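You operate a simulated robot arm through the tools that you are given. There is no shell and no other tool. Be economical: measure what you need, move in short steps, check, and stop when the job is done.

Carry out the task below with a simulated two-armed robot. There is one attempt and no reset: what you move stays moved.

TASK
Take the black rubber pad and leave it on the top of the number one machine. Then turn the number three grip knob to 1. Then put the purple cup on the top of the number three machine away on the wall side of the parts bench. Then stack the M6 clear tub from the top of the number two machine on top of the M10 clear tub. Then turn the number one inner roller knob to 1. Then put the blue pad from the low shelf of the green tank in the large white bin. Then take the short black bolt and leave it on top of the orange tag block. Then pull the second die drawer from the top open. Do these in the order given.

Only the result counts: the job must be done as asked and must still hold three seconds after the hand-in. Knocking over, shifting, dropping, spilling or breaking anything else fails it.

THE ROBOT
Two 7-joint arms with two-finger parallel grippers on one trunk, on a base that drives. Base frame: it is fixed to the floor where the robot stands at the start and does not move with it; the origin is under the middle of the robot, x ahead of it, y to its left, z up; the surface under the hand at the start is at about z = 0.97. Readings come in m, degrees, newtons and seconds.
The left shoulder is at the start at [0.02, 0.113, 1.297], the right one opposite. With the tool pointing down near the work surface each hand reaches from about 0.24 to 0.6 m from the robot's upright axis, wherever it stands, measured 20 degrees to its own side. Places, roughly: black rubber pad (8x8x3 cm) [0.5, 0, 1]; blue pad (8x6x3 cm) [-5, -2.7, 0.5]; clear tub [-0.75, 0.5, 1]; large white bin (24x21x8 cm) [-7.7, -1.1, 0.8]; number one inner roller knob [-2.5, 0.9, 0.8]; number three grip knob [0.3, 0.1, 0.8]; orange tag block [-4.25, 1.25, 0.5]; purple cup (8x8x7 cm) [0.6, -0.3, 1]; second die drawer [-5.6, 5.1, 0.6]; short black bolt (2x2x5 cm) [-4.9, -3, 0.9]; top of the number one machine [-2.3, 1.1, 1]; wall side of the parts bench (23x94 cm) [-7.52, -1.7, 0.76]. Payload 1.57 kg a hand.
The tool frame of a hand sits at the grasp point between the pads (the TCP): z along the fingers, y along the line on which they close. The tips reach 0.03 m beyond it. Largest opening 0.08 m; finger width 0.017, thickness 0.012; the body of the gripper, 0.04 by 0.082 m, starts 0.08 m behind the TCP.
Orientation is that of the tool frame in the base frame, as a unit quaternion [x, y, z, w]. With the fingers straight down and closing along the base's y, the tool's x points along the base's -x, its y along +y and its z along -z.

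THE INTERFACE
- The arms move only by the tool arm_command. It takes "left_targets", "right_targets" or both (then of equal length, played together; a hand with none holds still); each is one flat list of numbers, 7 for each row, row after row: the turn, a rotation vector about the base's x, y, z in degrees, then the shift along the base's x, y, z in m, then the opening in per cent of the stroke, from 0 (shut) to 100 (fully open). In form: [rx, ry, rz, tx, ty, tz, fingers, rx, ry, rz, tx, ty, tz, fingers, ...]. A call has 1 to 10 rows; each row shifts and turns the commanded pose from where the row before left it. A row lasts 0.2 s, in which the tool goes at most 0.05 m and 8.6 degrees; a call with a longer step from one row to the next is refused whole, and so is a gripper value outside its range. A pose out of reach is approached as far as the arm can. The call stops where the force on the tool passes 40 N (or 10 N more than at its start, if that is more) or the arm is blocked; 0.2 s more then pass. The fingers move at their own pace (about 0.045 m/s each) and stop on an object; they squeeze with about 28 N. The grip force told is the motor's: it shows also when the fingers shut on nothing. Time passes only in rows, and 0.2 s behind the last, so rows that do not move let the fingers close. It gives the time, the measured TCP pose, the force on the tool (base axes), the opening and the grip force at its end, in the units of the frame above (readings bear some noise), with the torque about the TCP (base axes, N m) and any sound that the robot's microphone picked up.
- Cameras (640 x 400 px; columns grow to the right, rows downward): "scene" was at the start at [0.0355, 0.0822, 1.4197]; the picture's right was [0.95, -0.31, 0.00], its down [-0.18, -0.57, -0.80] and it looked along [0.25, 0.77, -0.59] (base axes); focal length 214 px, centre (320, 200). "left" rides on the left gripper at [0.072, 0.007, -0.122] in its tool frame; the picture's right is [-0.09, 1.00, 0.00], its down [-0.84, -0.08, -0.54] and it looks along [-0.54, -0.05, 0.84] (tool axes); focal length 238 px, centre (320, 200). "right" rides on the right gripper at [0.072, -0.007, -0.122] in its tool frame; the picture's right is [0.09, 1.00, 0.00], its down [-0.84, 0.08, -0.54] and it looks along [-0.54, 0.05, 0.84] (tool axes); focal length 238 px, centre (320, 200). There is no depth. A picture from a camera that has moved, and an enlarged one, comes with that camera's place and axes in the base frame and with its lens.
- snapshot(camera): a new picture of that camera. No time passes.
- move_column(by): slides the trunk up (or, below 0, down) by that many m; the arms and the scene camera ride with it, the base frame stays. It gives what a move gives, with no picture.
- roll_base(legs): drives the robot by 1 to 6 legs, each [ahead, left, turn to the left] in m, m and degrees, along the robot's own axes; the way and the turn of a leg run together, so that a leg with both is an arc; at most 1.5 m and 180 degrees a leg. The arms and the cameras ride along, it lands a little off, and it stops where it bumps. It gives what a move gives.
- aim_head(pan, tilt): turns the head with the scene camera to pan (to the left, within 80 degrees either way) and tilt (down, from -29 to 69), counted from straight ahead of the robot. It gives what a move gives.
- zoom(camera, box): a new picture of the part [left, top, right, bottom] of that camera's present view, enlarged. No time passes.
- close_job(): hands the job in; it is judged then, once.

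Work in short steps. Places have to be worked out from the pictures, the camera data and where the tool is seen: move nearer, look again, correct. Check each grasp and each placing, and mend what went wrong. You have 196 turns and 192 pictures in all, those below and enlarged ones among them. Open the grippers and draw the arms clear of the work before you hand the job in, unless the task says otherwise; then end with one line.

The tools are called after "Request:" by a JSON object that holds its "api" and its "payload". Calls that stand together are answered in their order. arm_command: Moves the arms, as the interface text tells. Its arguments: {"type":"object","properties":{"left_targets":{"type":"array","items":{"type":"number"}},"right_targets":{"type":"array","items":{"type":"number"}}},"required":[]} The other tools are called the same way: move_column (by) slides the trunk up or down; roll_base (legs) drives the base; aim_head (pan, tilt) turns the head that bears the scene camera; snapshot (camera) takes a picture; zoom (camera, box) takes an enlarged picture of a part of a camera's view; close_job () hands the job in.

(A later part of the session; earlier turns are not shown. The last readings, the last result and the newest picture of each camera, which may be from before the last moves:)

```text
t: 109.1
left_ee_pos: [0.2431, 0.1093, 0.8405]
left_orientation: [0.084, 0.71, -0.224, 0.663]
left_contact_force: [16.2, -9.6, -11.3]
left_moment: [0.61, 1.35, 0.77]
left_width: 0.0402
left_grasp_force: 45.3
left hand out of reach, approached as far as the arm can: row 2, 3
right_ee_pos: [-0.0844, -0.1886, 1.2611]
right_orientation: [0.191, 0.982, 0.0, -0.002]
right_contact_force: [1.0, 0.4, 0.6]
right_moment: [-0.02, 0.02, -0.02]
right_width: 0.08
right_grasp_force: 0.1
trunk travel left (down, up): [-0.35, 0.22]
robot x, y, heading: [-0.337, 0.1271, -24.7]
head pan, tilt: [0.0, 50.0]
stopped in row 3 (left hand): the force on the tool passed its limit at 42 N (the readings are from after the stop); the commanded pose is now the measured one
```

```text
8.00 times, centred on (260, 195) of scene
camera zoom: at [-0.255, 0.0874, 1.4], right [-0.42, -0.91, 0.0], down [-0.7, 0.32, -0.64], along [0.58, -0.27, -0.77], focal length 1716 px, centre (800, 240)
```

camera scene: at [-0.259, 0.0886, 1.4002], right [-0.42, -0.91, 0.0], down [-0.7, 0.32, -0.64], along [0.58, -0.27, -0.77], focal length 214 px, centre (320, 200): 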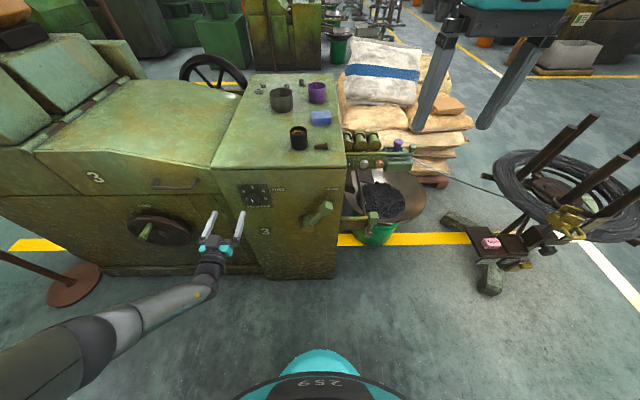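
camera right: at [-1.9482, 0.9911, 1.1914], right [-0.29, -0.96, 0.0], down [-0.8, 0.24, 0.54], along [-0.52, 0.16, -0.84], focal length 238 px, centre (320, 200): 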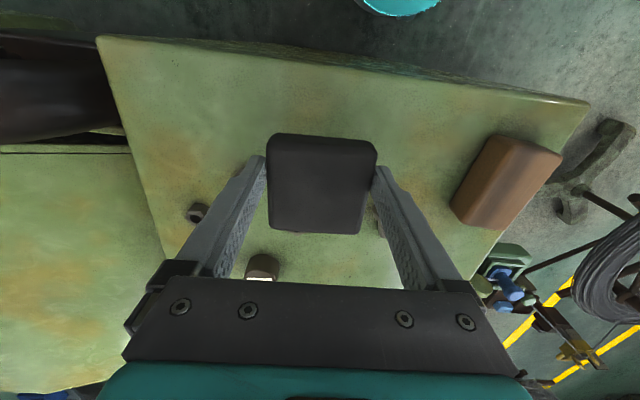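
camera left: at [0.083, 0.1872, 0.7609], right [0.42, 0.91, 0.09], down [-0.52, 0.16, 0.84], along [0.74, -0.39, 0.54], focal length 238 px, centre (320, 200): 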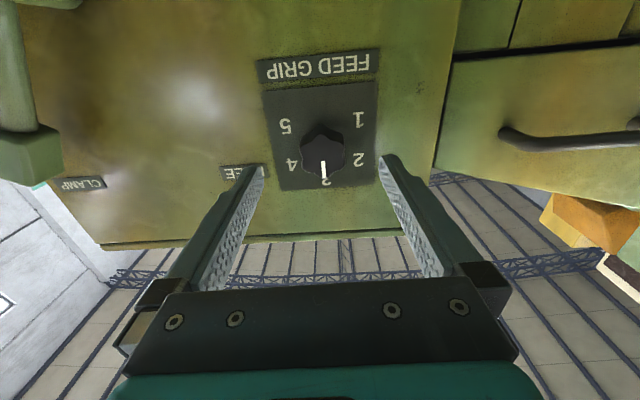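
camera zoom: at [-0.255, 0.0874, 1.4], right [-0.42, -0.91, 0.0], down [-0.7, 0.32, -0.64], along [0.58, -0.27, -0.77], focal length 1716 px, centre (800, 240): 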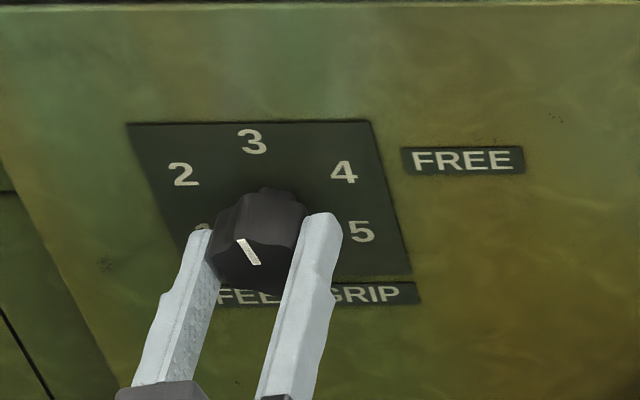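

The wrist reaches its limit this way. I release, back off, and pre-turn the hand clockwise by about 85°.

Request:
{"api": "arm_command", "payload": {"left_targets": [0, 0, 0, 0, 0, 0, 100, 0, 0, 0, 0, 0, 0, 100, 0, 0, 0, -0.03, 0.0138, 0, 100, 0, 0, 0, -0.025, 0.0115, 0, 100]}}

Request:
{"api": "arm_command", "payload": {"left_targets": [7.73, -3.54, 0, 0, 0, 0, 100, 7.73, -3.54, 0, 0, 0, 0, 100, 7.73, -3.54, 0, 0, 0, 0, 100, 7.73, -3.54, 0, 0, 0, 0, 100, 7.73, -3.54, 0, 0, 0, 0, 100, 7.73, -3.54, 0, 0, 0, 0, 100, 7.73, -3.54, 0, 0, 0, 0, 100, 7.73, -3.54, 0, 0, 0, 0, 100, 7.73, -3.54, 0, 0, 0, 0, 100, 7.73, -3.54, 0, 0, 0, 0, 100]}}

Request:
{"api": "snapshot", "payload": {"camera": "left"}}

```text
t: 110.1
left_ee_pos: [0.1852, 0.1371, 0.8447]
left_orientation: [0.084, 0.706, -0.226, 0.666]
left_contact_force: [-0.1, -0.7, -0.2]
left_moment: [0.02, -0.01, -0.01]
left_width: 0.0799
left_grasp_force: 0.1
right_ee_pos: [-0.0881, -0.1878, 1.263]
right_orientation: [0.19, 0.982, -0.001, 0.0]
right_contact_force: [0.8, 0.0, -0.1]
right_moment: [0.05, 0.03, 0.0]
right_width: 0.08
right_grasp_force: 0.0
trunk travel left (down, up): [-0.35, 0.22]
robot x, y, heading: [-0.3395, 0.1308, -24.7]
head pan, tilt: [0.0, 50.0]
```

```text
t: 112.3
left_ee_pos: [0.1853, 0.1354, 0.8439]
left_orientation: [0.535, 0.471, 0.293, 0.638]
left_contact_force: [0.1, -0.1, 0.2]
left_moment: [0.0, -0.01, -0.01]
left_width: 0.0802
left_grasp_force: 0.1
right_ee_pos: [-0.0875, -0.1869, 1.2622]
right_orientation: [0.19, 0.982, 0.0, 0.0]
right_contact_force: [0.3, -0.6, -0.6]
right_moment: [0.04, -0.01, 0.0]
right_width: 0.08
right_grasp_force: 0.0
trunk travel left (down, up): [-0.35, 0.22]
robot x, y, heading: [-0.3378, 0.1272, -24.7]
head pan, tilt: [0.0, 50.0]
```

```text
162 pictures are left
camera left: at [0.1037, 0.2505, 0.8314], right [0.09, 0.18, 0.98], down [-0.83, -0.53, 0.18], along [0.55, -0.83, 0.1], focal length 238 px, centre (320, 200)
```

left: 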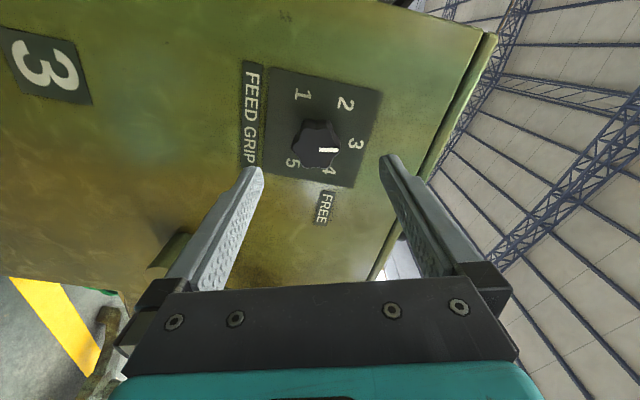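

Reachable so far; I pre-turn a further 43°.

Request:
{"api": "arm_command", "payload": {"left_targets": [7.73, -3.54, 0, 0, 0, 0, 100, 7.73, -3.54, 0, 0, 0, 0, 100, 7.73, -3.54, 0, 0, 0, 0, 100, 7.73, -3.54, 0, 0, 0, 0, 100, 7.73, -3.54, 0, 0, 0, 0, 100]}}

Request:
{"api": "zoom", "payload": {"camera": "scene", "box": [220, 170, 300, 220]}}

```text
t: 113.5
left_ee_pos: [0.1853, 0.1365, 0.8446]
left_orientation: [0.664, 0.246, 0.509, 0.489]
left_contact_force: [-0.2, -0.2, 0.5]
left_moment: [0.01, 0.01, 0.0]
left_width: 0.0799
left_grasp_force: 0.1
right_ee_pos: [-0.0869, -0.1885, 1.2622]
right_orientation: [0.19, 0.982, 0.0, 0.0]
right_contact_force: [0.1, -0.6, -0.1]
right_moment: [0.02, 0.03, 0.01]
right_width: 0.0798
right_grasp_force: 0.2
trunk travel left (down, up): [-0.35, 0.22]
robot x, y, heading: [-0.3368, 0.1247, -24.7]
head pan, tilt: [0.0, 50.0]
```

```text
8.00 times, centred on (260, 195) of scene
camera zoom: at [-0.2588, 0.0884, 1.4003], right [-0.42, -0.91, 0.0], down [-0.7, 0.32, -0.64], along [0.58, -0.27, -0.77], focal length 1716 px, centre (800, 240)
```

zoom: 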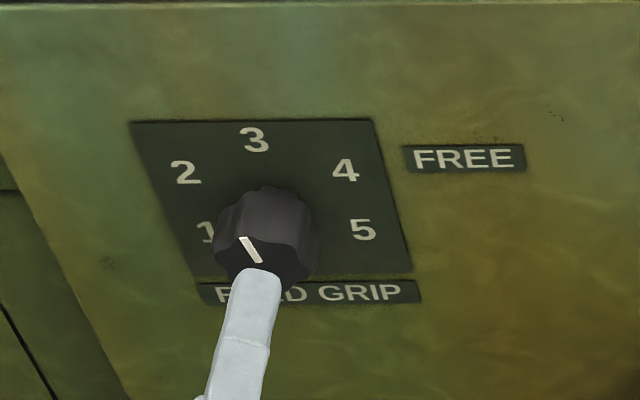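

Mark moved about 10°, some 108° remain. I advance onto the knob again and close.

Request:
{"api": "arm_command", "payload": {"left_targets": [0, 0, 0, 0.0191, -0.009, -0.002, 100, 0, 0, 0, 0.0191, -0.009, -0.002, 100, 0, 0, 0, 0.0191, -0.009, -0.002, 100, 0, 0, 0, 0, 0, 0, 0, 0, 0, 0, 0, 0, 0, 0, 0, 0, 0, 0, 0, 0, 0]}}

Request:
{"api": "arm_command", "payload": {"left_targets": [-7.73, 3.54, 0, 0, 0, 0, 0, -7.73, 3.54, 0, 0, 0, 0, 0, -7.73, 3.54, 0, 0, 0, 0, 0, -7.73, 3.54, 0, 0, 0, 0, 0, -7.73, 3.54, 0, 0, 0, 0, 0]}}

Request:
{"api": "zoom", "payload": {"camera": "scene", "box": [220, 170, 300, 220]}}

```text
t: 114.9
left_ee_pos: [0.2422, 0.1084, 0.8405]
left_orientation: [0.662, 0.246, 0.51, 0.492]
left_contact_force: [-1.5, -2.0, 8.5]
left_moment: [-0.04, -0.06, -0.08]
left_width: 0.0397
left_grasp_force: 17.6
right_ee_pos: [-0.0871, -0.1865, 1.263]
right_orientation: [0.19, 0.982, 0.0, 0.0]
right_contact_force: [-0.5, 0.9, 0.1]
right_moment: [0.02, -0.04, 0.01]
right_width: 0.08
right_grasp_force: 0.0
trunk travel left (down, up): [-0.35, 0.22]
robot x, y, heading: [-0.335, 0.1254, -24.6]
head pan, tilt: [0.0, 50.0]
```

```text
t: 116.1
left_ee_pos: [0.2435, 0.1091, 0.8401]
left_orientation: [0.531, 0.472, 0.293, 0.641]
left_contact_force: [-0.9, -4.1, 13.3]
left_moment: [-0.41, -0.98, 0.74]
left_width: 0.0392
left_grasp_force: 45.1
right_ee_pos: [-0.0885, -0.1871, 1.2625]
right_orientation: [0.191, 0.982, 0.0, 0.0]
right_contact_force: [-0.4, -0.7, 0.2]
right_moment: [0.0, 0.02, 0.0]
right_width: 0.0797
right_grasp_force: 0.0
trunk travel left (down, up): [-0.35, 0.22]
robot x, y, heading: [-0.3362, 0.1252, -24.7]
head pan, tilt: [0.0, 50.0]
```

```text
8.00 times, centred on (260, 195) of scene
camera zoom: at [-0.2602, 0.0881, 1.4004], right [-0.42, -0.91, 0.0], down [-0.7, 0.32, -0.64], along [0.59, -0.27, -0.77], focal length 1716 px, centre (800, 240)
```

zoom: 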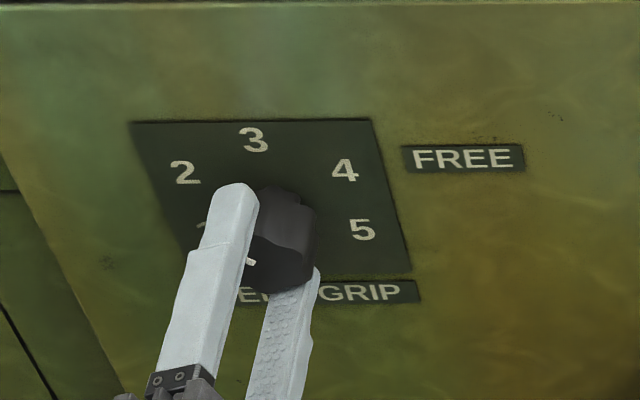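

It turns along; I continue for about 60° more.

Request:
{"api": "arm_command", "payload": {"left_targets": [-7.73, 3.54, 0, 0, 0, 0, 0, -7.73, 3.54, 0, 0, 0, 0, 0, -7.73, 3.54, 0, 0, 0, 0, 0, -7.73, 3.54, 0, 0, 0, 0, 0, -7.73, 3.54, 0, 0, 0, 0, 0, -7.73, 3.54, 0, 0, 0, 0, 0, -7.73, 3.54, 0, 0, 0, 0, 0, 0, 0, 0, 0, 0, 0, 0]}}

Request:
{"api": "zoom", "payload": {"camera": "scene", "box": [220, 170, 300, 220]}}

Request:
{"api": "snapshot", "payload": {"camera": "left"}}

```text
t: 117.9
left_ee_pos: [0.2425, 0.1084, 0.8404]
left_orientation: [0.234, 0.672, -0.07, 0.699]
left_contact_force: [0.3, -1.7, 14.4]
left_moment: [-0.33, -0.66, 0.88]
left_width: 0.0396
left_grasp_force: 44.4
right_ee_pos: [-0.0882, -0.1876, 1.2632]
right_orientation: [0.19, 0.982, -0.001, 0.0]
right_contact_force: [-0.7, 0.2, -0.5]
right_moment: [-0.01, -0.02, -0.02]
right_width: 0.0801
right_grasp_force: 0.0
trunk travel left (down, up): [-0.35, 0.22]
robot x, y, heading: [-0.3374, 0.1265, -24.8]
head pan, tilt: [0.0, 50.0]
```

```text
8.00 times, centred on (260, 195) of scene
camera zoom: at [-0.2602, 0.0883, 1.4004], right [-0.42, -0.91, 0.0], down [-0.7, 0.32, -0.64], along [0.59, -0.27, -0.77], focal length 1716 px, centre (800, 240)
```

zoom: 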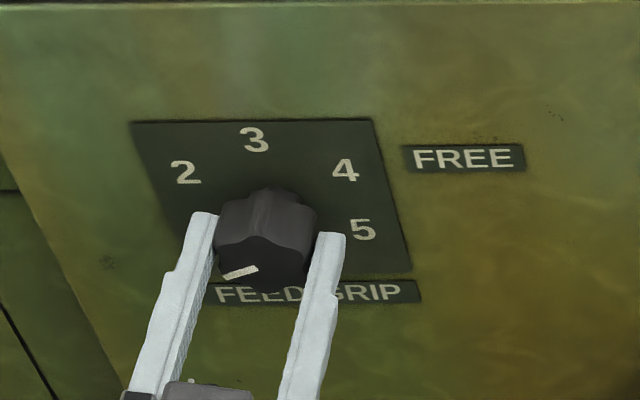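

```text
158 pictures are left
camera left: at [0.1416, 0.1817, 0.7731], right [0.4, 0.86, 0.32], down [-0.6, -0.02, 0.8], along [0.69, -0.51, 0.5], focal length 238 px, centre (320, 200)
```

left: 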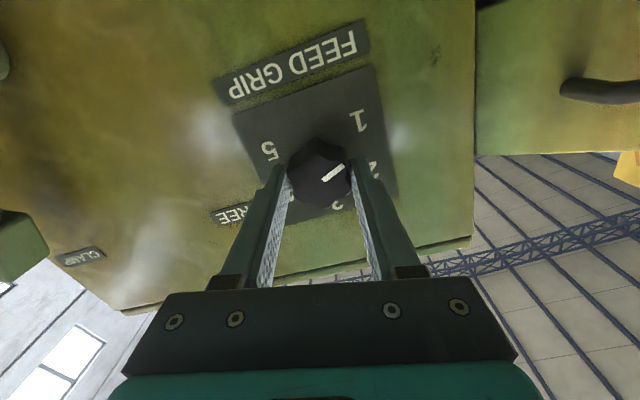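

The mark is at about 110° by my geometry; 1 lies at 120°. I turn another 11° and check.

Request:
{"api": "arm_command", "payload": {"left_targets": [-5.0, 2.3, 0, 0, 0, 0, 0, -5.0, 2.3, 0, 0, 0, 0, 0, 0, 0, 0, 0, 0, 0, 0, 0, 0, 0, 0, 0, 0, 100, 0, 0, 0, 0, 0, 0, 100, 0, 0, 0, -0.03, 0.0138, 0, 100, 0, 0, 0, -0.03, 0.0138, 0, 100]}}

Request:
{"api": "zoom", "payload": {"camera": "scene", "box": [220, 170, 300, 220]}}

Request:
{"api": "zoom", "payload": {"camera": "left", "box": [240, 70, 400, 200]}}

```text
t: 119.5
left_ee_pos: [0.1809, 0.1368, 0.8374]
left_orientation: [0.17, 0.692, -0.137, 0.688]
left_contact_force: [-0.1, -0.7, 0.3]
left_moment: [-0.01, -0.02, -0.02]
left_width: 0.0799
left_grasp_force: 0.1
right_ee_pos: [-0.0868, -0.1871, 1.2633]
right_orientation: [0.19, 0.982, 0.0, 0.001]
right_contact_force: [1.0, -0.4, -0.9]
right_moment: [0.01, 0.02, -0.02]
right_width: 0.0801
right_grasp_force: 0.1
trunk travel left (down, up): [-0.35, 0.22]
robot x, y, heading: [-0.339, 0.1276, -24.7]
head pan, tilt: [0.0, 50.0]
```

```text
8.00 times, centred on (260, 195) of scene
camera zoom: at [-0.2591, 0.0887, 1.4003], right [-0.42, -0.91, 0.0], down [-0.7, 0.32, -0.64], along [0.58, -0.27, -0.77], focal length 1716 px, centre (800, 240)
```

zoom: 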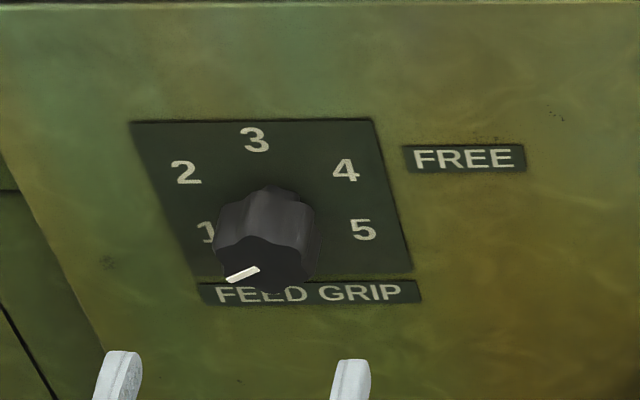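

```text
3.08 times, centred on (320, 135) of left
camera zoom: at [0.075, 0.198, 0.7669], right [0.42, 0.9, 0.14], down [-0.53, 0.12, 0.84], along [0.74, -0.43, 0.52], focal length 733 px, centre (320, 400)
```

zoom: 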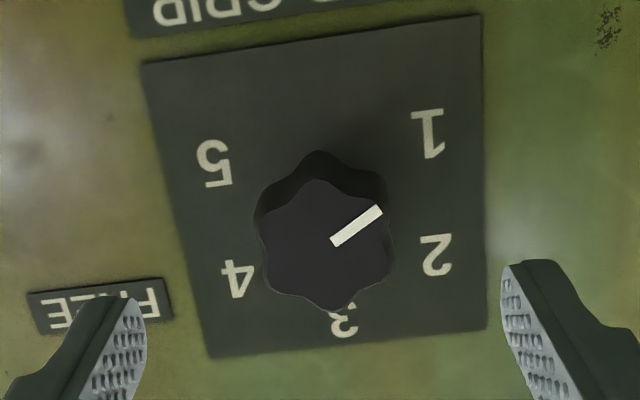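

About 114–119° by the two views; I nudge it 4° more in one combined go.

Request:
{"api": "arm_command", "payload": {"left_targets": [0, 0, 0, 0.03, -0.0138, 0.001, 100, 0, 0, 0, 0.03, -0.0138, 0.001, 100, 0, 0, 0, 0, 0, 0, 0, 0, 0, 0, 0, 0, 0, 0, 0, 0, 0, 0, 0, 0, 0, -4.4, 2.0, 0, 0, 0, 0, 0, 0, 0, 0, 0, 0, 0, 0, 0, 0, 0, 0, 0, 0, 100, 0, 0, 0, 0, 0, 0, 100, 0, 0, 0, -0.03, 0.0138, 0, 100, 0, 0, 0, -0.03, 0.0138, 0, 100]}}

Request:
{"api": "zoom", "payload": {"camera": "left", "box": [240, 70, 400, 200]}}

```text
refused: targets must be a list of 7 to 70 entries
```

```text
3.08 times, centred on (320, 135) of left
camera zoom: at [0.075, 0.198, 0.7669], right [0.42, 0.9, 0.14], down [-0.53, 0.12, 0.84], along [0.74, -0.43, 0.52], focal length 733 px, centre (320, 400)
```

zoom: 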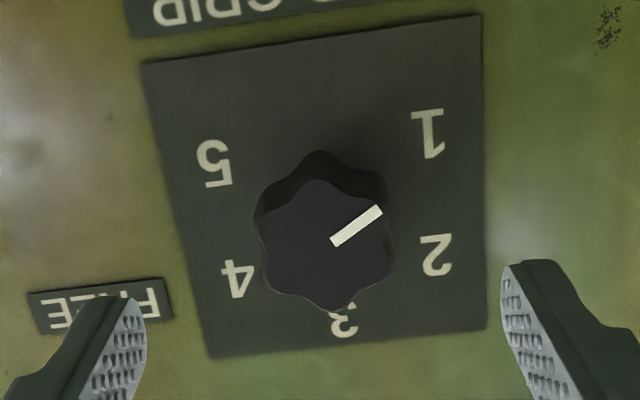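

That had too many rows; same nudge with ten.

Request:
{"api": "arm_command", "payload": {"left_targets": [0, 0, 0, 0.03, -0.0138, 0.001, 100, 0, 0, 0, 0.03, -0.0138, 0.001, 100, 0, 0, 0, 0, 0, 0, 0, 0, 0, 0, 0, 0, 0, 0, 0, 0, 0, 0, 0, 0, 0, -4.4, 2.0, 0, 0, 0, 0, 0, 0, 0, 0, 0, 0, 0, 0, 0, 0, 0, 0, 0, 0, 100, 0, 0, 0, 0, 0, 0, 100, 0, 0, 0, -0.04, 0.0184, 0, 100]}}

Request:
{"api": "zoom", "payload": {"camera": "left", "box": [240, 70, 400, 200]}}

```text
t: 121.7
left_ee_pos: [0.2018, 0.1296, 0.8399]
left_orientation: [0.142, 0.698, -0.167, 0.682]
left_contact_force: [0.1, 1.2, 0.7]
left_moment: [0.03, -0.01, -0.01]
left_width: 0.0797
left_grasp_force: 0.1
right_ee_pos: [-0.0871, -0.1861, 1.2631]
right_orientation: [0.19, 0.982, -0.001, -0.001]
right_contact_force: [-1.1, 0.0, -0.2]
right_moment: [0.01, -0.03, -0.01]
right_width: 0.08
right_grasp_force: 0.1
trunk travel left (down, up): [-0.35, 0.22]
robot x, y, heading: [-0.3387, 0.1248, -24.6]
head pan, tilt: [0.0, 50.0]
```

```text
3.08 times, centred on (320, 135) of left
camera zoom: at [0.092, 0.1855, 0.7696], right [0.43, 0.9, 0.05], down [-0.5, 0.19, 0.85], along [0.75, -0.39, 0.53], focal length 733 px, centre (320, 400)
```

zoom: 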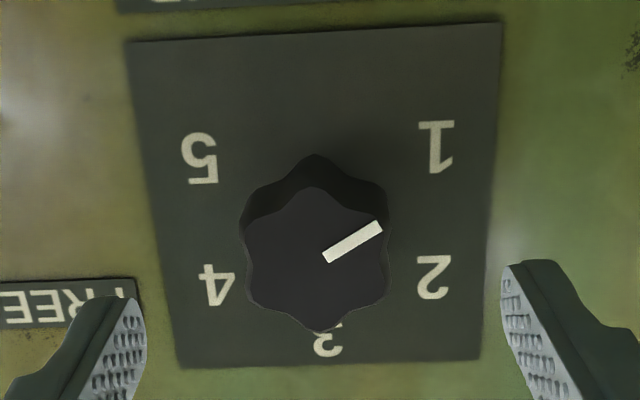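

The knob reads 1 (about 117°). Now I raise and refold the left arm, pointing down again.

Request:
{"api": "arm_command", "payload": {"left_targets": [0, 0, 0, -0.01, 0.01, 0.04, 100, 0, 0, 0, -0.01, 0.01, 0.045, 100, 0, 0, 0, -0.01, 0.01, 0.045, 100, 0, 0, 0, 0, 0, 0.045, 100, 3.55, 7.73, 0, 0, 0, 0.04, 100, 3.55, 7.73, 0, 0, 0, 0.04, 100, 3.55, 7.73, 0, 0, 0, 0.04, 100, 3.55, 7.73, 0, 0, 0, 0.04, 100, 3.55, 7.73, 0, 0, 0, 0.04, 100, 3.55, 7.73, 0, 0, 0, 0.04, 100]}}

Request:
{"api": "arm_command", "payload": {"left_targets": [3.55, 7.73, 0, 0, 0, 0.02, 100, 3.55, 7.73, 0, -0.01, 0.01, 0.02, 100, 3.55, 7.73, 0, -0.02, 0.01, 0.02, 100, 3.55, 7.73, 0, -0.02, 0.02, 0, 100, 1.5, 4, 0, -0.02, 0.02, 0, 100]}}

Request:
{"api": "roll_base", "payload": {"legs": [[0.33, 0, 0]]}}

Request:
{"api": "snapshot", "payload": {"camera": "scene"}}

```text
t: 123.9
left_ee_pos: [0.1719, 0.1575, 1.2556]
left_orientation: [0.187, 0.927, -0.08, 0.315]
left_contact_force: [0.2, 0.3, 0.4]
left_moment: [0.01, -0.03, 0.01]
left_width: 0.0801
left_grasp_force: 0.0
right_ee_pos: [-0.0857, -0.1884, 1.2621]
right_orientation: [0.19, 0.982, 0.0, 0.001]
right_contact_force: [0.7, -0.4, 0.2]
right_moment: [0.02, 0.02, -0.03]
right_width: 0.0801
right_grasp_force: 0.2
trunk travel left (down, up): [-0.35, 0.22]
robot x, y, heading: [-0.3386, 0.1277, -24.5]
head pan, tilt: [0.0, 50.0]
```

```text
t: 125.1
left_ee_pos: [0.1003, 0.2182, 1.315]
left_orientation: [0.194, 0.981, -0.008, -0.004]
left_contact_force: [0.1, -0.9, -0.7]
left_moment: [0.02, 0.02, 0.02]
left_width: 0.0803
left_grasp_force: 0.1
right_ee_pos: [-0.0871, -0.1887, 1.2624]
right_orientation: [0.191, 0.982, 0.0, 0.0]
right_contact_force: [-0.2, 0.1, 0.5]
right_moment: [-0.02, -0.01, -0.03]
right_width: 0.0799
right_grasp_force: 0.0
trunk travel left (down, up): [-0.35, 0.22]
robot x, y, heading: [-0.3393, 0.1251, -24.9]
head pan, tilt: [0.0, 50.0]
```

```text
t: 127.3
left_ee_pos: [0.3994, 0.0805, 1.3146]
left_orientation: [0.195, 0.981, -0.007, -0.004]
left_contact_force: [0.2, 0.4, 0.1]
left_moment: [-0.05, 0.02, 0.0]
left_width: 0.0799
left_grasp_force: 0.0
right_ee_pos: [0.2105, -0.3256, 1.2624]
right_orientation: [0.191, 0.982, 0.0, 0.0]
right_contact_force: [0.6, -0.2, 0.3]
right_moment: [0.01, 0.02, -0.01]
right_width: 0.0798
right_grasp_force: 0.0
trunk travel left (down, up): [-0.35, 0.22]
robot x, y, heading: [-0.0388, -0.0128, -24.7]
head pan, tilt: [0.0, 50.0]
```

```text
153 pictures are left
camera scene: at [0.0393, -0.0488, 1.4002], right [-0.42, -0.91, 0.0], down [-0.7, 0.32, -0.64], along [0.58, -0.27, -0.77], focal length 214 px, centre (320, 200)
```

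scene: 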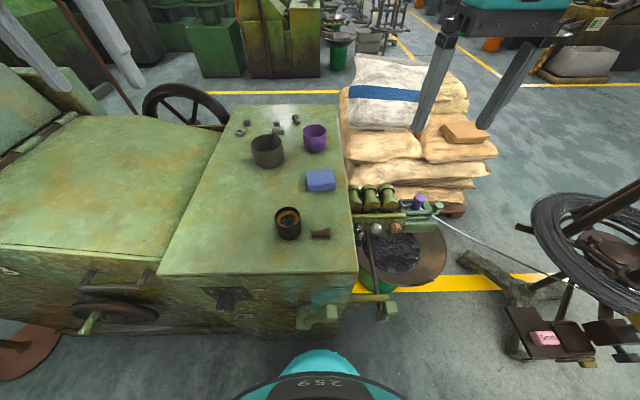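

The cup is at about (0.565, -0.28), ~0.66 m from the axis. I edge a bit closer and turn left 21° so that the right arm reaches it.

Request:
{"api": "roll_base", "payload": {"legs": [[0.047, -0.008, 0], [0, 0, 21]]}}

```text
t: 129.4
left_ee_pos: [0.3741, 0.2076, 1.3155]
left_orientation: [0.01, 1.0, -0.008, -0.002]
left_contact_force: [0.1, -0.7, 0.5]
left_moment: [0.02, -0.01, 0.0]
left_width: 0.08
left_grasp_force: 0.1
right_ee_pos: [0.3456, -0.2395, 1.2634]
right_orientation: [0.005, 1.0, 0.0, 0.0]
right_contact_force: [0.6, 0.1, -1.2]
right_moment: [-0.01, 0.02, 0.01]
right_width: 0.0801
right_grasp_force: 0.1
trunk travel left (down, up): [-0.35, 0.22]
robot x, y, heading: [-0.0001, -0.038, -3.2]
head pan, tilt: [0.0, 50.0]
```

I move the right hand toward the cup, staying above it, and look.

Request:
{"api": "arm_command", "payload": {"right_targets": [0, 0, 0, 0.04, -0.005, -0.02, 100, 0, 0, 0, 0.04, -0.005, -0.02, 100, 0, 0, 0, 0.04, -0.005, -0.02, 100, 0, 0, 0, 0.02, -0.005, -0.02, 100]}}

Request:
{"api": "snapshot", "payload": {"camera": "right"}}

```text
t: 130.4
left_ee_pos: [0.3753, 0.2066, 1.314]
left_orientation: [0.01, 1.0, -0.008, -0.001]
left_contact_force: [-0.1, 1.5, -0.4]
left_moment: [0.02, 0.0, 0.01]
left_width: 0.0798
left_grasp_force: 0.0
right_ee_pos: [0.4871, -0.2602, 1.1824]
right_orientation: [0.005, 1.0, 0.0, 0.0]
right_contact_force: [0.6, -0.8, -0.9]
right_moment: [-0.01, -0.06, 0.02]
right_width: 0.0799
right_grasp_force: 0.1
trunk travel left (down, up): [-0.35, 0.22]
robot x, y, heading: [-0.0034, -0.0365, -3.1]
head pan, tilt: [0.0, 50.0]
```

```text
152 pictures are left
camera right: at [0.4156, -0.2654, 1.3071], right [-0.08, 1.0, 0.0], down [0.84, 0.07, 0.54], along [0.54, 0.04, -0.84], focal length 238 px, centre (320, 200)
```

right: 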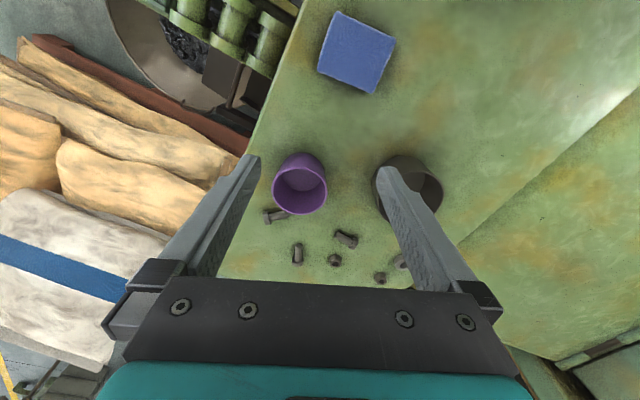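

Rim centre about (0.574, -0.28), about 7 cm wide. I move over it at z≈1.10 to check reach and centring.

Request:
{"api": "arm_command", "payload": {"right_targets": [0, 0, 0, 0.029, -0.0065, -0.02, 100, 0, 0, 0, 0.029, -0.0065, -0.02, 100, 0, 0, 0, 0.029, -0.0065, -0.02, 100]}}

Request:
{"api": "snapshot", "payload": {"camera": "right"}}

```text
t: 131.2
left_ee_pos: [0.3744, 0.2066, 1.3165]
left_orientation: [0.01, 1.0, -0.007, -0.001]
left_contact_force: [0.5, -0.2, -0.5]
left_moment: [0.03, -0.01, -0.01]
left_width: 0.08
left_grasp_force: 0.1
right_ee_pos: [0.5633, -0.2775, 1.1308]
right_orientation: [0.005, 1.0, 0.0, 0.0]
right_contact_force: [-1.0, -0.3, -0.4]
right_moment: [-0.01, 0.03, 0.01]
right_width: 0.0801
right_grasp_force: 0.1
right hand out of reach, approached as far as the arm can: row 3
trunk travel left (down, up): [-0.35, 0.22]
robot x, y, heading: [-0.002, -0.0394, -3.3]
head pan, tilt: [0.0, 50.0]
```

```text
151 pictures are left
camera right: at [0.4914, -0.2827, 1.2549], right [-0.08, 1.0, 0.0], down [0.84, 0.07, 0.54], along [0.54, 0.04, -0.84], focal length 238 px, centre (320, 200)
```

right: 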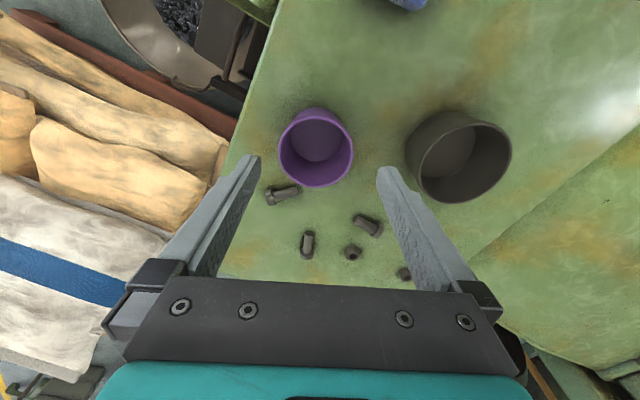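

Slightly out of reach; lowering the trunk should help. I lift the hand a bit, lower the trunk by 0.1, then re-centre.

Request:
{"api": "arm_command", "payload": {"right_targets": [0, 0, 0, -0.005, 0, 0.04, 100, 0, 0, 0, -0.005, 0, 0.04, 100]}}

Request:
{"api": "move_column", "payload": {"by": -0.1}}

Request:
{"api": "arm_command", "payload": {"right_targets": [0, 0, 0, 0.01, -0.001, -0.001, 100, 0, 0, 0, 0, 0, 0, 100]}}

```text
t: 131.8
left_ee_pos: [0.3744, 0.2074, 1.3159]
left_orientation: [0.01, 1.0, -0.007, -0.001]
left_contact_force: [0.1, 0.4, -0.3]
left_moment: [-0.02, 0.0, -0.01]
left_width: 0.08
left_grasp_force: 0.0
right_ee_pos: [0.5516, -0.2763, 1.2102]
right_orientation: [0.007, 1.0, 0.001, 0.001]
right_contact_force: [0.2, 0.3, -0.4]
right_moment: [0.02, 0.0, 0.02]
right_width: 0.08
right_grasp_force: 0.0
trunk travel left (down, up): [-0.35, 0.22]
robot x, y, heading: [0.0016, -0.0433, -3.2]
head pan, tilt: [0.0, 50.0]
```

```text
t: 133.1
left_ee_pos: [0.3738, 0.2057, 1.2152]
left_orientation: [0.01, 1.0, -0.008, -0.002]
left_contact_force: [0.3, -0.2, 0.3]
left_moment: [-0.01, 0.01, 0.0]
left_width: 0.0802
left_grasp_force: 0.1
right_ee_pos: [0.5527, -0.2758, 1.1099]
right_orientation: [0.006, 1.0, 0.0, 0.001]
right_contact_force: [-0.2, 0.6, -0.6]
right_moment: [-0.02, 0.02, 0.0]
right_width: 0.0799
right_grasp_force: 0.1
trunk travel left (down, up): [-0.25, 0.32]
robot x, y, heading: [-0.0009, -0.0354, -3.2]
head pan, tilt: [0.0, 50.0]
```

```text
t: 133.7
left_ee_pos: [0.3751, 0.2067, 1.2154]
left_orientation: [0.01, 1.0, -0.008, -0.001]
left_contact_force: [0.1, 0.0, -0.6]
left_moment: [-0.04, 0.0, 0.02]
left_width: 0.0799
left_grasp_force: 0.1
right_ee_pos: [0.5523, -0.2753, 1.1093]
right_orientation: [0.006, 1.0, -0.001, 0.001]
right_contact_force: [-0.2, -1.0, 0.2]
right_moment: [0.01, 0.0, -0.03]
right_width: 0.0799
right_grasp_force: 0.1
right hand out of reach, approached as far as the arm can: row 1
trunk travel left (down, up): [-0.25, 0.32]
robot x, y, heading: [-0.0032, -0.0392, -3.2]
head pan, tilt: [0.0, 50.0]
```

Still short. Tilting the hand 15° forward brings the wrist nearer; I do that and re-centre over the cup.

Request:
{"api": "arm_command", "payload": {"right_targets": [0, -7.5, 0, 0, 0, 0.01, 100, 0, -7.5, 0, 0, 0, 0.01, 100, 0, 0, 0, 0.01, -0.004, 0, 100, 0, 0, 0, 0, 0, 0, 100]}}

Request:
{"api": "snapshot", "payload": {"camera": "right"}}

```text
t: 134.7
left_ee_pos: [0.3754, 0.2062, 1.2162]
left_orientation: [0.009, 1.0, -0.007, -0.002]
left_contact_force: [0.4, -0.2, 0.9]
left_moment: [-0.02, -0.02, 0.01]
left_width: 0.0801
left_grasp_force: 0.2
right_ee_pos: [0.561, -0.2801, 1.1302]
right_orientation: [0.007, 0.991, 0.001, 0.133]
right_contact_force: [0.2, -0.9, -0.2]
right_moment: [0.02, 0.02, 0.01]
right_width: 0.08
right_grasp_force: 0.1
trunk travel left (down, up): [-0.25, 0.32]
robot x, y, heading: [0.0005, -0.0388, -3.1]
head pan, tilt: [0.0, 50.0]
```

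```text
150 pictures are left
camera right: at [0.4602, -0.2864, 1.2296], right [-0.08, 1.0, -0.02], down [0.67, 0.07, 0.74], along [0.74, 0.04, -0.67], focal length 238 px, centre (320, 200)
```

right: 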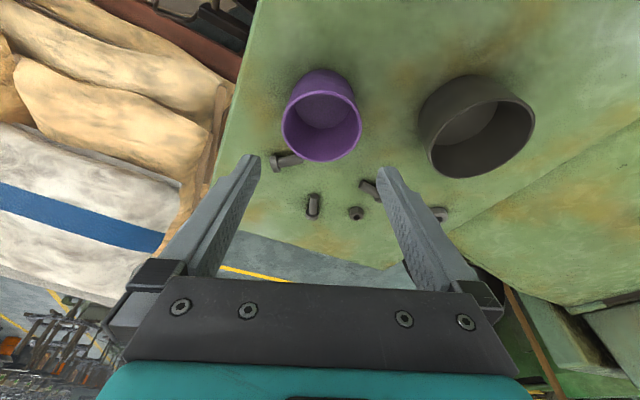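

Aligned in y; I descend straddling the cup to z≈1.02.

Request:
{"api": "arm_command", "payload": {"right_targets": [0, 0, 0, 0.008, 0, -0.035, 100, 0, 0, 0, 0.003, 0, -0.03, 100]}}

Request:
{"api": "snapshot", "payload": {"camera": "right"}}

```text
t: 135.3
left_ee_pos: [0.3744, 0.2062, 1.2151]
left_orientation: [0.01, 1.0, -0.007, -0.002]
left_contact_force: [0.4, -0.3, 0.3]
left_moment: [-0.04, -0.02, 0.01]
left_width: 0.08
left_grasp_force: 0.0
right_ee_pos: [0.5726, -0.2826, 1.0625]
right_orientation: [0.006, 0.991, 0.0, 0.131]
right_contact_force: [0.1, 0.4, 0.6]
right_moment: [-0.02, -0.03, 0.01]
right_width: 0.0799
right_grasp_force: 0.1
trunk travel left (down, up): [-0.25, 0.32]
robot x, y, heading: [0.0002, -0.0385, -3.3]
head pan, tilt: [0.0, 50.0]
```

```text
149 pictures are left
camera right: at [0.4711, -0.2873, 1.164], right [-0.08, 1.0, -0.02], down [0.67, 0.07, 0.74], along [0.74, 0.04, -0.67], focal length 238 px, centre (320, 200)
```

right: 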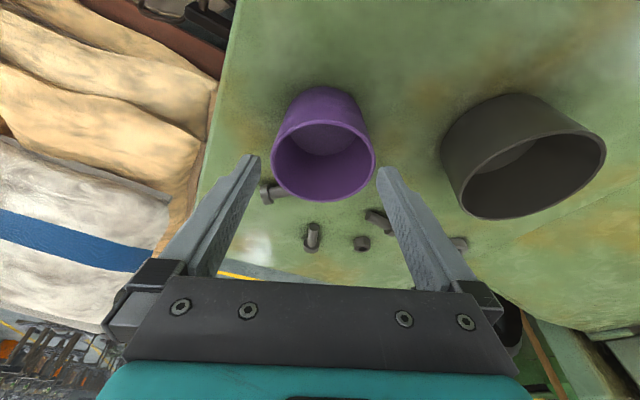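

Nearly centred; a 2 mm shift to +y, then down and close.

Request:
{"api": "arm_command", "payload": {"right_targets": [0, 0, 0, 0, 0.0025, 0, 100, 0, 0, 0, 0, 0, -0.022, 100, 0, 0, 0, 0, 0, -0.02, 100, 0, 0, 0, 0, 0, 0, 0, 0, 0, 0, 0, 0, 0, 0, 0, 0, 0, 0, 0, 0, 0, 0, 0, 0, 0, 0, 0, 0]}}

Request:
{"api": "snapshot", "payload": {"camera": "right"}}

```text
t: 136.9
left_ee_pos: [0.3746, 0.2074, 1.2147]
left_orientation: [0.009, 1.0, -0.007, -0.001]
left_contact_force: [0.0, -0.1, -0.1]
left_moment: [-0.02, 0.01, -0.02]
left_width: 0.08
left_grasp_force: 0.1
right_ee_pos: [0.5723, -0.2769, 1.0223]
right_orientation: [0.006, 0.991, 0.001, 0.131]
right_contact_force: [-0.2, 0.2, -0.4]
right_moment: [-0.02, 0.01, -0.01]
right_width: 0.0719
right_grasp_force: 28.1
trunk travel left (down, up): [-0.25, 0.32]
robot x, y, heading: [-0.0008, -0.0395, -3.4]
head pan, tilt: [0.0, 50.0]
```

```text
148 pictures are left
camera right: at [0.4713, -0.2834, 1.1235], right [-0.08, 1.0, -0.02], down [0.67, 0.07, 0.74], along [0.74, 0.04, -0.67], focal length 238 px, centre (320, 200)
```

right: 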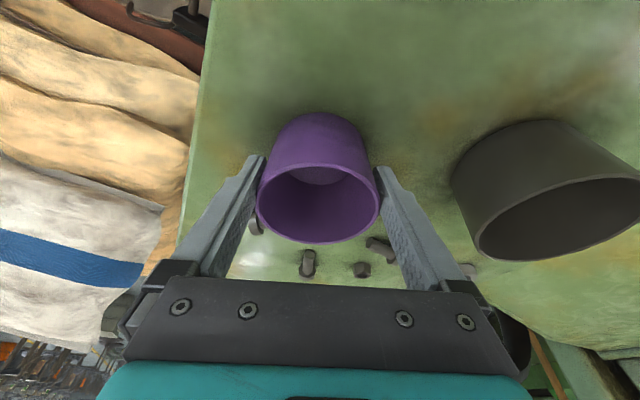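

Cup gripped (7.2 cm). I lift it and draw it in, then raise the trunk back.

Request:
{"api": "arm_command", "payload": {"right_targets": [0, 0, 0, 0, 0, 0.045, 0, 0, 0, 0, 0, 0, 0.045, 0, 0, 0, 0, 0, 0, 0.04, 0, 0, 0, 0, -0.04, 0, 0.02, 0, 0, 0, 0, -0.045, 0, 0.01, 0, 0, 0, 0, -0.045, 0, 0.01, 0, 0, 0, 0, -0.045, 0, 0, 0]}}

Request:
{"api": "move_column", "payload": {"by": 0.1}}

Request:
{"api": "snapshot", "payload": {"camera": "scene"}}

```text
t: 138.5
left_ee_pos: [0.3733, 0.2063, 1.2165]
left_orientation: [0.009, 1.0, -0.008, -0.001]
left_contact_force: [0.2, -0.1, -0.3]
left_moment: [0.02, 0.0, 0.02]
left_width: 0.08
left_grasp_force: 0.1
right_ee_pos: [0.3958, -0.2803, 1.1925]
right_orientation: [0.006, 0.991, 0.002, 0.133]
right_contact_force: [0.3, 0.2, -0.1]
right_moment: [-0.01, 0.02, 0.0]
right_width: 0.0721
right_grasp_force: 28.3
trunk travel left (down, up): [-0.25, 0.32]
robot x, y, heading: [0.0, -0.0351, -3.2]
head pan, tilt: [0.0, 50.0]
```

```text
t: 139.8
left_ee_pos: [0.3752, 0.207, 1.3151]
left_orientation: [0.009, 1.0, -0.007, -0.002]
left_contact_force: [0.5, -0.1, -0.2]
left_moment: [0.01, -0.03, -0.01]
left_width: 0.08
left_grasp_force: 0.0
right_ee_pos: [0.3973, -0.2795, 1.2928]
right_orientation: [0.005, 0.991, 0.001, 0.131]
right_contact_force: [0.5, 0.2, -0.5]
right_moment: [0.01, -0.03, -0.02]
right_width: 0.072
right_grasp_force: 27.9
trunk travel left (down, up): [-0.35, 0.22]
robot x, y, heading: [-0.0024, -0.0403, -3.2]
head pan, tilt: [0.0, 50.0]
```

```text
147 pictures are left
camera scene: at [0.0855, -0.0439, 1.4002], right [-0.06, -1.0, 0.0], down [-0.76, 0.04, -0.64], along [0.64, -0.04, -0.77], focal length 214 px, centre (320, 200)
```

scene: 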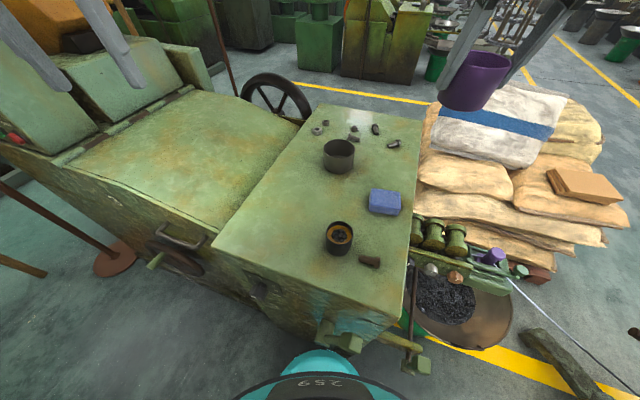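

Everything else is undisturbed. I drive out to the aisle and turn along it.

Request:
{"api": "roll_base", "payload": {"legs": [[-0.197, 0.11, 0], [0, 0, -114.4], [1.2, 0, 0], [1.0, 0, 0], [0, 0, -87], [1.5, 0, 0]]}}

Request:
{"api": "aim_head", "payload": {"pan": 20, "tilt": 20}}

Request:
{"api": "snapshot", "payload": {"camera": "scene"}}

```text
t: 167.7
left_ee_pos: [-3.071, -1.2625, 1.3153]
left_orientation: [0.978, -0.209, 0.003, -0.007]
left_contact_force: [-0.1, 0.3, -0.3]
left_moment: [0.02, 0.0, 0.0]
left_width: 0.08
left_grasp_force: 0.1
right_ee_pos: [-2.901, -0.8066, 1.293]
right_orientation: [0.97, -0.203, -0.129, -0.026]
right_contact_force: [0.4, -1.1, -0.1]
right_moment: [0.01, -0.01, -0.02]
right_width: 0.0716
right_grasp_force: 28.4
trunk travel left (down, up): [-0.35, 0.22]
robot x, y, heading: [-2.6302, -1.1891, 153.9]
head pan, tilt: [0.0, 50.0]
```

```text
t: 168.7
left_ee_pos: [-3.0711, -1.2626, 1.3149]
left_orientation: [0.978, -0.209, 0.003, -0.008]
left_contact_force: [-0.5, 0.7, 0.3]
left_moment: [-0.02, 0.0, 0.01]
left_width: 0.0802
left_grasp_force: 0.2
right_ee_pos: [-2.9015, -0.8061, 1.2927]
right_orientation: [0.97, -0.204, -0.129, -0.025]
right_contact_force: [-0.2, 0.1, -0.4]
right_moment: [-0.01, -0.03, 0.01]
right_width: 0.0713
right_grasp_force: 28.1
trunk travel left (down, up): [-0.35, 0.22]
robot x, y, heading: [-2.6291, -1.1858, 153.7]
head pan, tilt: [20.0, 20.0]
```

```text
146 pictures are left
camera scene: at [-2.7327, -1.1701, 1.4458], right [0.11, 0.99, 0.0], down [0.34, -0.04, -0.94], along [-0.93, 0.1, -0.34], focal length 214 px, centre (320, 200)
```

scene: 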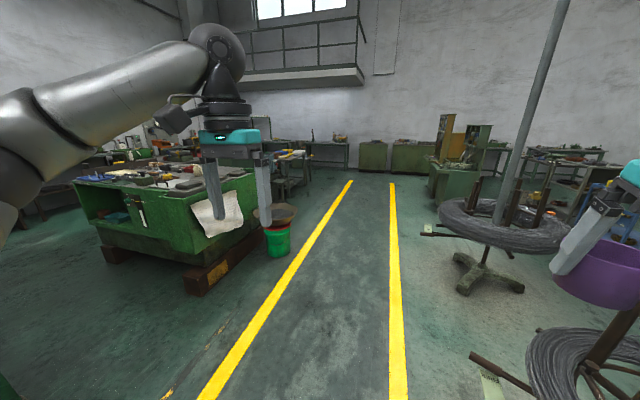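

The yellow-lined aisle leads on; the green tank is ahead left. I advance 2.5 m along the aisle and look left.

Request:
{"api": "roll_base", "payload": {"legs": [[0, 0, 3], [1.5, 0, 0], [1.2, 0, 0]]}}

Request:
{"api": "aim_head", "payload": {"pan": 35, "tilt": 20}}

Request:
{"api": "snapshot", "payload": {"camera": "scene"}}

```text
t: 182.2
left_ee_pos: [-5.5779, -0.2866, 1.3152]
left_orientation: [0.986, -0.168, 0.002, -0.007]
left_contact_force: [-0.8, 0.4, 0.2]
left_moment: [0.0, -0.02, -0.01]
left_width: 0.0802
left_grasp_force: 0.1
right_ee_pos: [-5.4469, 0.1816, 1.2926]
right_orientation: [0.978, -0.163, -0.13, -0.02]
right_contact_force: [-0.8, 0.2, -0.6]
right_moment: [-0.01, -0.04, 0.0]
right_width: 0.0715
right_grasp_force: 27.5
trunk travel left (down, up): [-0.35, 0.22]
robot x, y, heading: [-5.1442, -0.1747, 158.3]
head pan, tilt: [20.0, 20.0]
```

```text
t: 183.0
left_ee_pos: [-5.5775, -0.2879, 1.3153]
left_orientation: [0.986, -0.167, 0.003, -0.007]
left_contact_force: [0.5, -0.6, 0.2]
left_moment: [0.01, -0.02, -0.03]
left_width: 0.0802
left_grasp_force: 0.1
right_ee_pos: [-5.446, 0.1815, 1.2925]
right_orientation: [0.978, -0.163, -0.13, -0.02]
right_contact_force: [-0.1, 0.5, -0.4]
right_moment: [0.03, -0.02, -0.06]
right_width: 0.0716
right_grasp_force: 28.0
trunk travel left (down, up): [-0.35, 0.22]
robot x, y, heading: [-5.1456, -0.1728, 158.4]
head pan, tilt: [35.0, 20.0]
```

```text
145 pictures are left
camera scene: at [-5.2458, -0.1905, 1.4458], right [-0.23, 0.97, 0.0], down [0.33, 0.08, -0.94], along [-0.91, -0.22, -0.34], focal length 214 px, centre (320, 200)
```

scene: 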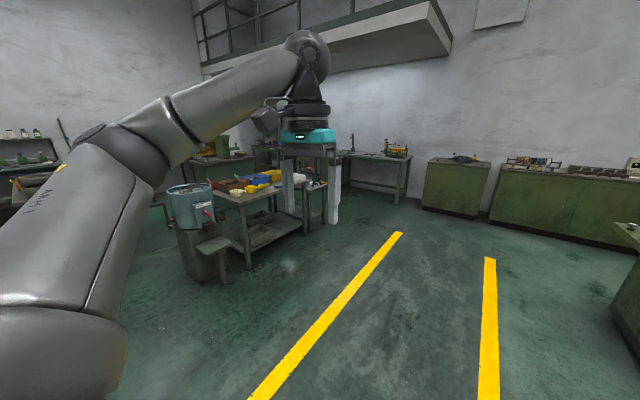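

The parts bench with bins appears ahead-left near (-7.3,-1.5), with a pot on a stand before it. I go nearer and face it.

Request:
{"api": "roll_base", "payload": {"legs": [[0.78, 0.88, 0], [0, 0, 55]]}}

Request:
{"api": "aim_head", "payload": {"pan": 0, "tilt": 35}}

Request:
{"api": "snapshot", "payload": {"camera": "scene"}}

```text
t: 191.4
left_ee_pos: [-6.3368, -1.1309, 1.3148]
left_orientation: [0.952, 0.307, 0.0, -0.008]
left_contact_force: [0.0, 0.7, 0.3]
left_moment: [-0.02, -0.01, -0.01]
left_width: 0.0797
left_grasp_force: 0.0
right_ee_pos: [-6.6483, -0.7551, 1.2921]
right_orientation: [0.942, 0.308, -0.124, 0.042]
right_contact_force: [-0.3, 0.2, -1.1]
right_moment: [0.01, 0.01, -0.02]
right_width: 0.0714
right_grasp_force: 27.6
trunk travel left (down, up): [-0.35, 0.22]
robot x, y, heading: [-6.1903, -0.71, -146.6]
head pan, tilt: [35.0, 20.0]
```

```text
t: 192.4
left_ee_pos: [-6.3367, -1.1316, 1.3156]
left_orientation: [0.951, 0.308, 0.0, -0.008]
left_contact_force: [0.5, 0.4, 0.4]
left_moment: [-0.02, 0.03, 0.04]
left_width: 0.0798
left_grasp_force: 0.1
right_ee_pos: [-6.6472, -0.7551, 1.2923]
right_orientation: [0.942, 0.308, -0.125, 0.043]
right_contact_force: [-0.2, -0.1, 0.1]
right_moment: [0.05, -0.02, 0.03]
right_width: 0.0713
right_grasp_force: 28.8
trunk travel left (down, up): [-0.35, 0.22]
robot x, y, heading: [-6.1826, -0.7066, -146.4]
head pan, tilt: [0.0, 35.0]
```

```text
144 pictures are left
camera scene: at [-6.2669, -0.765, 1.422], right [-0.55, 0.83, 0.0], down [0.48, 0.32, -0.82], along [-0.68, -0.45, -0.57], focal length 214 px, centre (320, 200)
```

scene: 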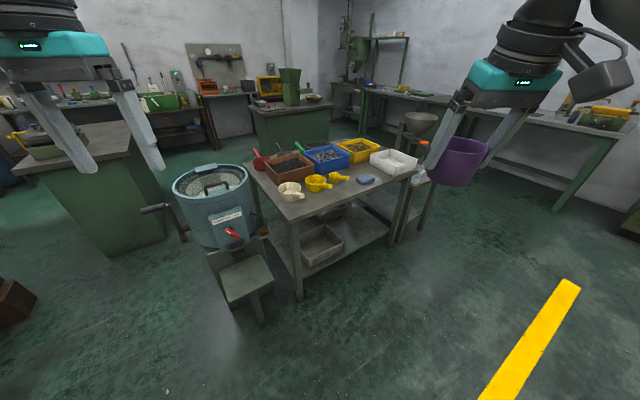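

The bench is turned 26°; its wall-side strip lies behind the red, blue and yellow bins. I move to the right end to see how to get round.

Request:
{"api": "roll_base", "payload": {"legs": [[0.83, -0.91, 0], [0, 0, 40]]}}

Request:
{"api": "aim_head", "payload": {"pan": -10, "tilt": 35}}

Request:
{"api": "snapshot", "payload": {"camera": "scene"}}

```text
t: 200.4
left_ee_pos: [-7.2086, -0.8511, 1.316]
left_orientation: [0.778, 0.628, -0.004, -0.007]
left_contact_force: [-0.6, 0.1, 0.4]
left_moment: [0.01, -0.03, -0.02]
left_width: 0.08
left_grasp_force: 0.1
right_ee_pos: [-7.6902, -0.7801, 1.292]
right_orientation: [0.77, 0.624, -0.1, 0.084]
right_contact_force: [0.4, -0.3, 0.7]
right_moment: [0.0, 0.02, 0.0]
right_width: 0.0711
right_grasp_force: 27.5
trunk travel left (down, up): [-0.35, 0.22]
robot x, y, heading: [-7.3769, -0.4386, -104.4]
head pan, tilt: [0.0, 35.0]
```

```text
t: 201.2
left_ee_pos: [-7.2082, -0.8511, 1.3143]
left_orientation: [0.779, 0.627, -0.002, -0.007]
left_contact_force: [0.5, -0.6, 0.8]
left_moment: [-0.03, 0.03, 0.02]
left_width: 0.08
left_grasp_force: 0.0
right_ee_pos: [-7.6908, -0.7792, 1.2911]
right_orientation: [0.77, 0.624, -0.102, 0.084]
right_contact_force: [0.1, 0.0, -0.4]
right_moment: [-0.03, 0.04, 0.01]
right_width: 0.0712
right_grasp_force: 27.9
trunk travel left (down, up): [-0.35, 0.22]
robot x, y, heading: [-7.3789, -0.4381, -104.5]
head pan, tilt: [-10.0, 35.0]
```

```text
143 pictures are left
camera scene: at [-7.4163, -0.5273, 1.422], right [-0.91, 0.41, 0.0], down [0.24, 0.52, -0.82], along [-0.34, -0.75, -0.57], focal length 214 px, centre (320, 200)
```

scene: 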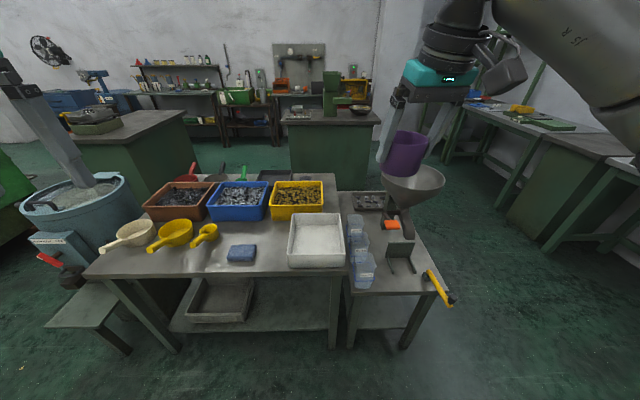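

Request:
{"api": "zoom", "payload": {"camera": "scene", "box": [100, 130, 460, 310]}}

```text
1.78 times, centred on (280, 220) of scene
camera zoom: at [-7.4163, -0.5273, 1.422], right [-0.91, 0.41, 0.0], down [0.24, 0.52, -0.82], along [-0.34, -0.75, -0.57], focal length 381 px, centre (391, 164)
```

zoom: 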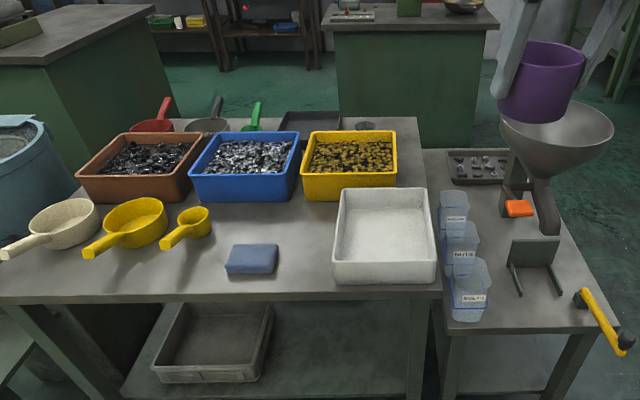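

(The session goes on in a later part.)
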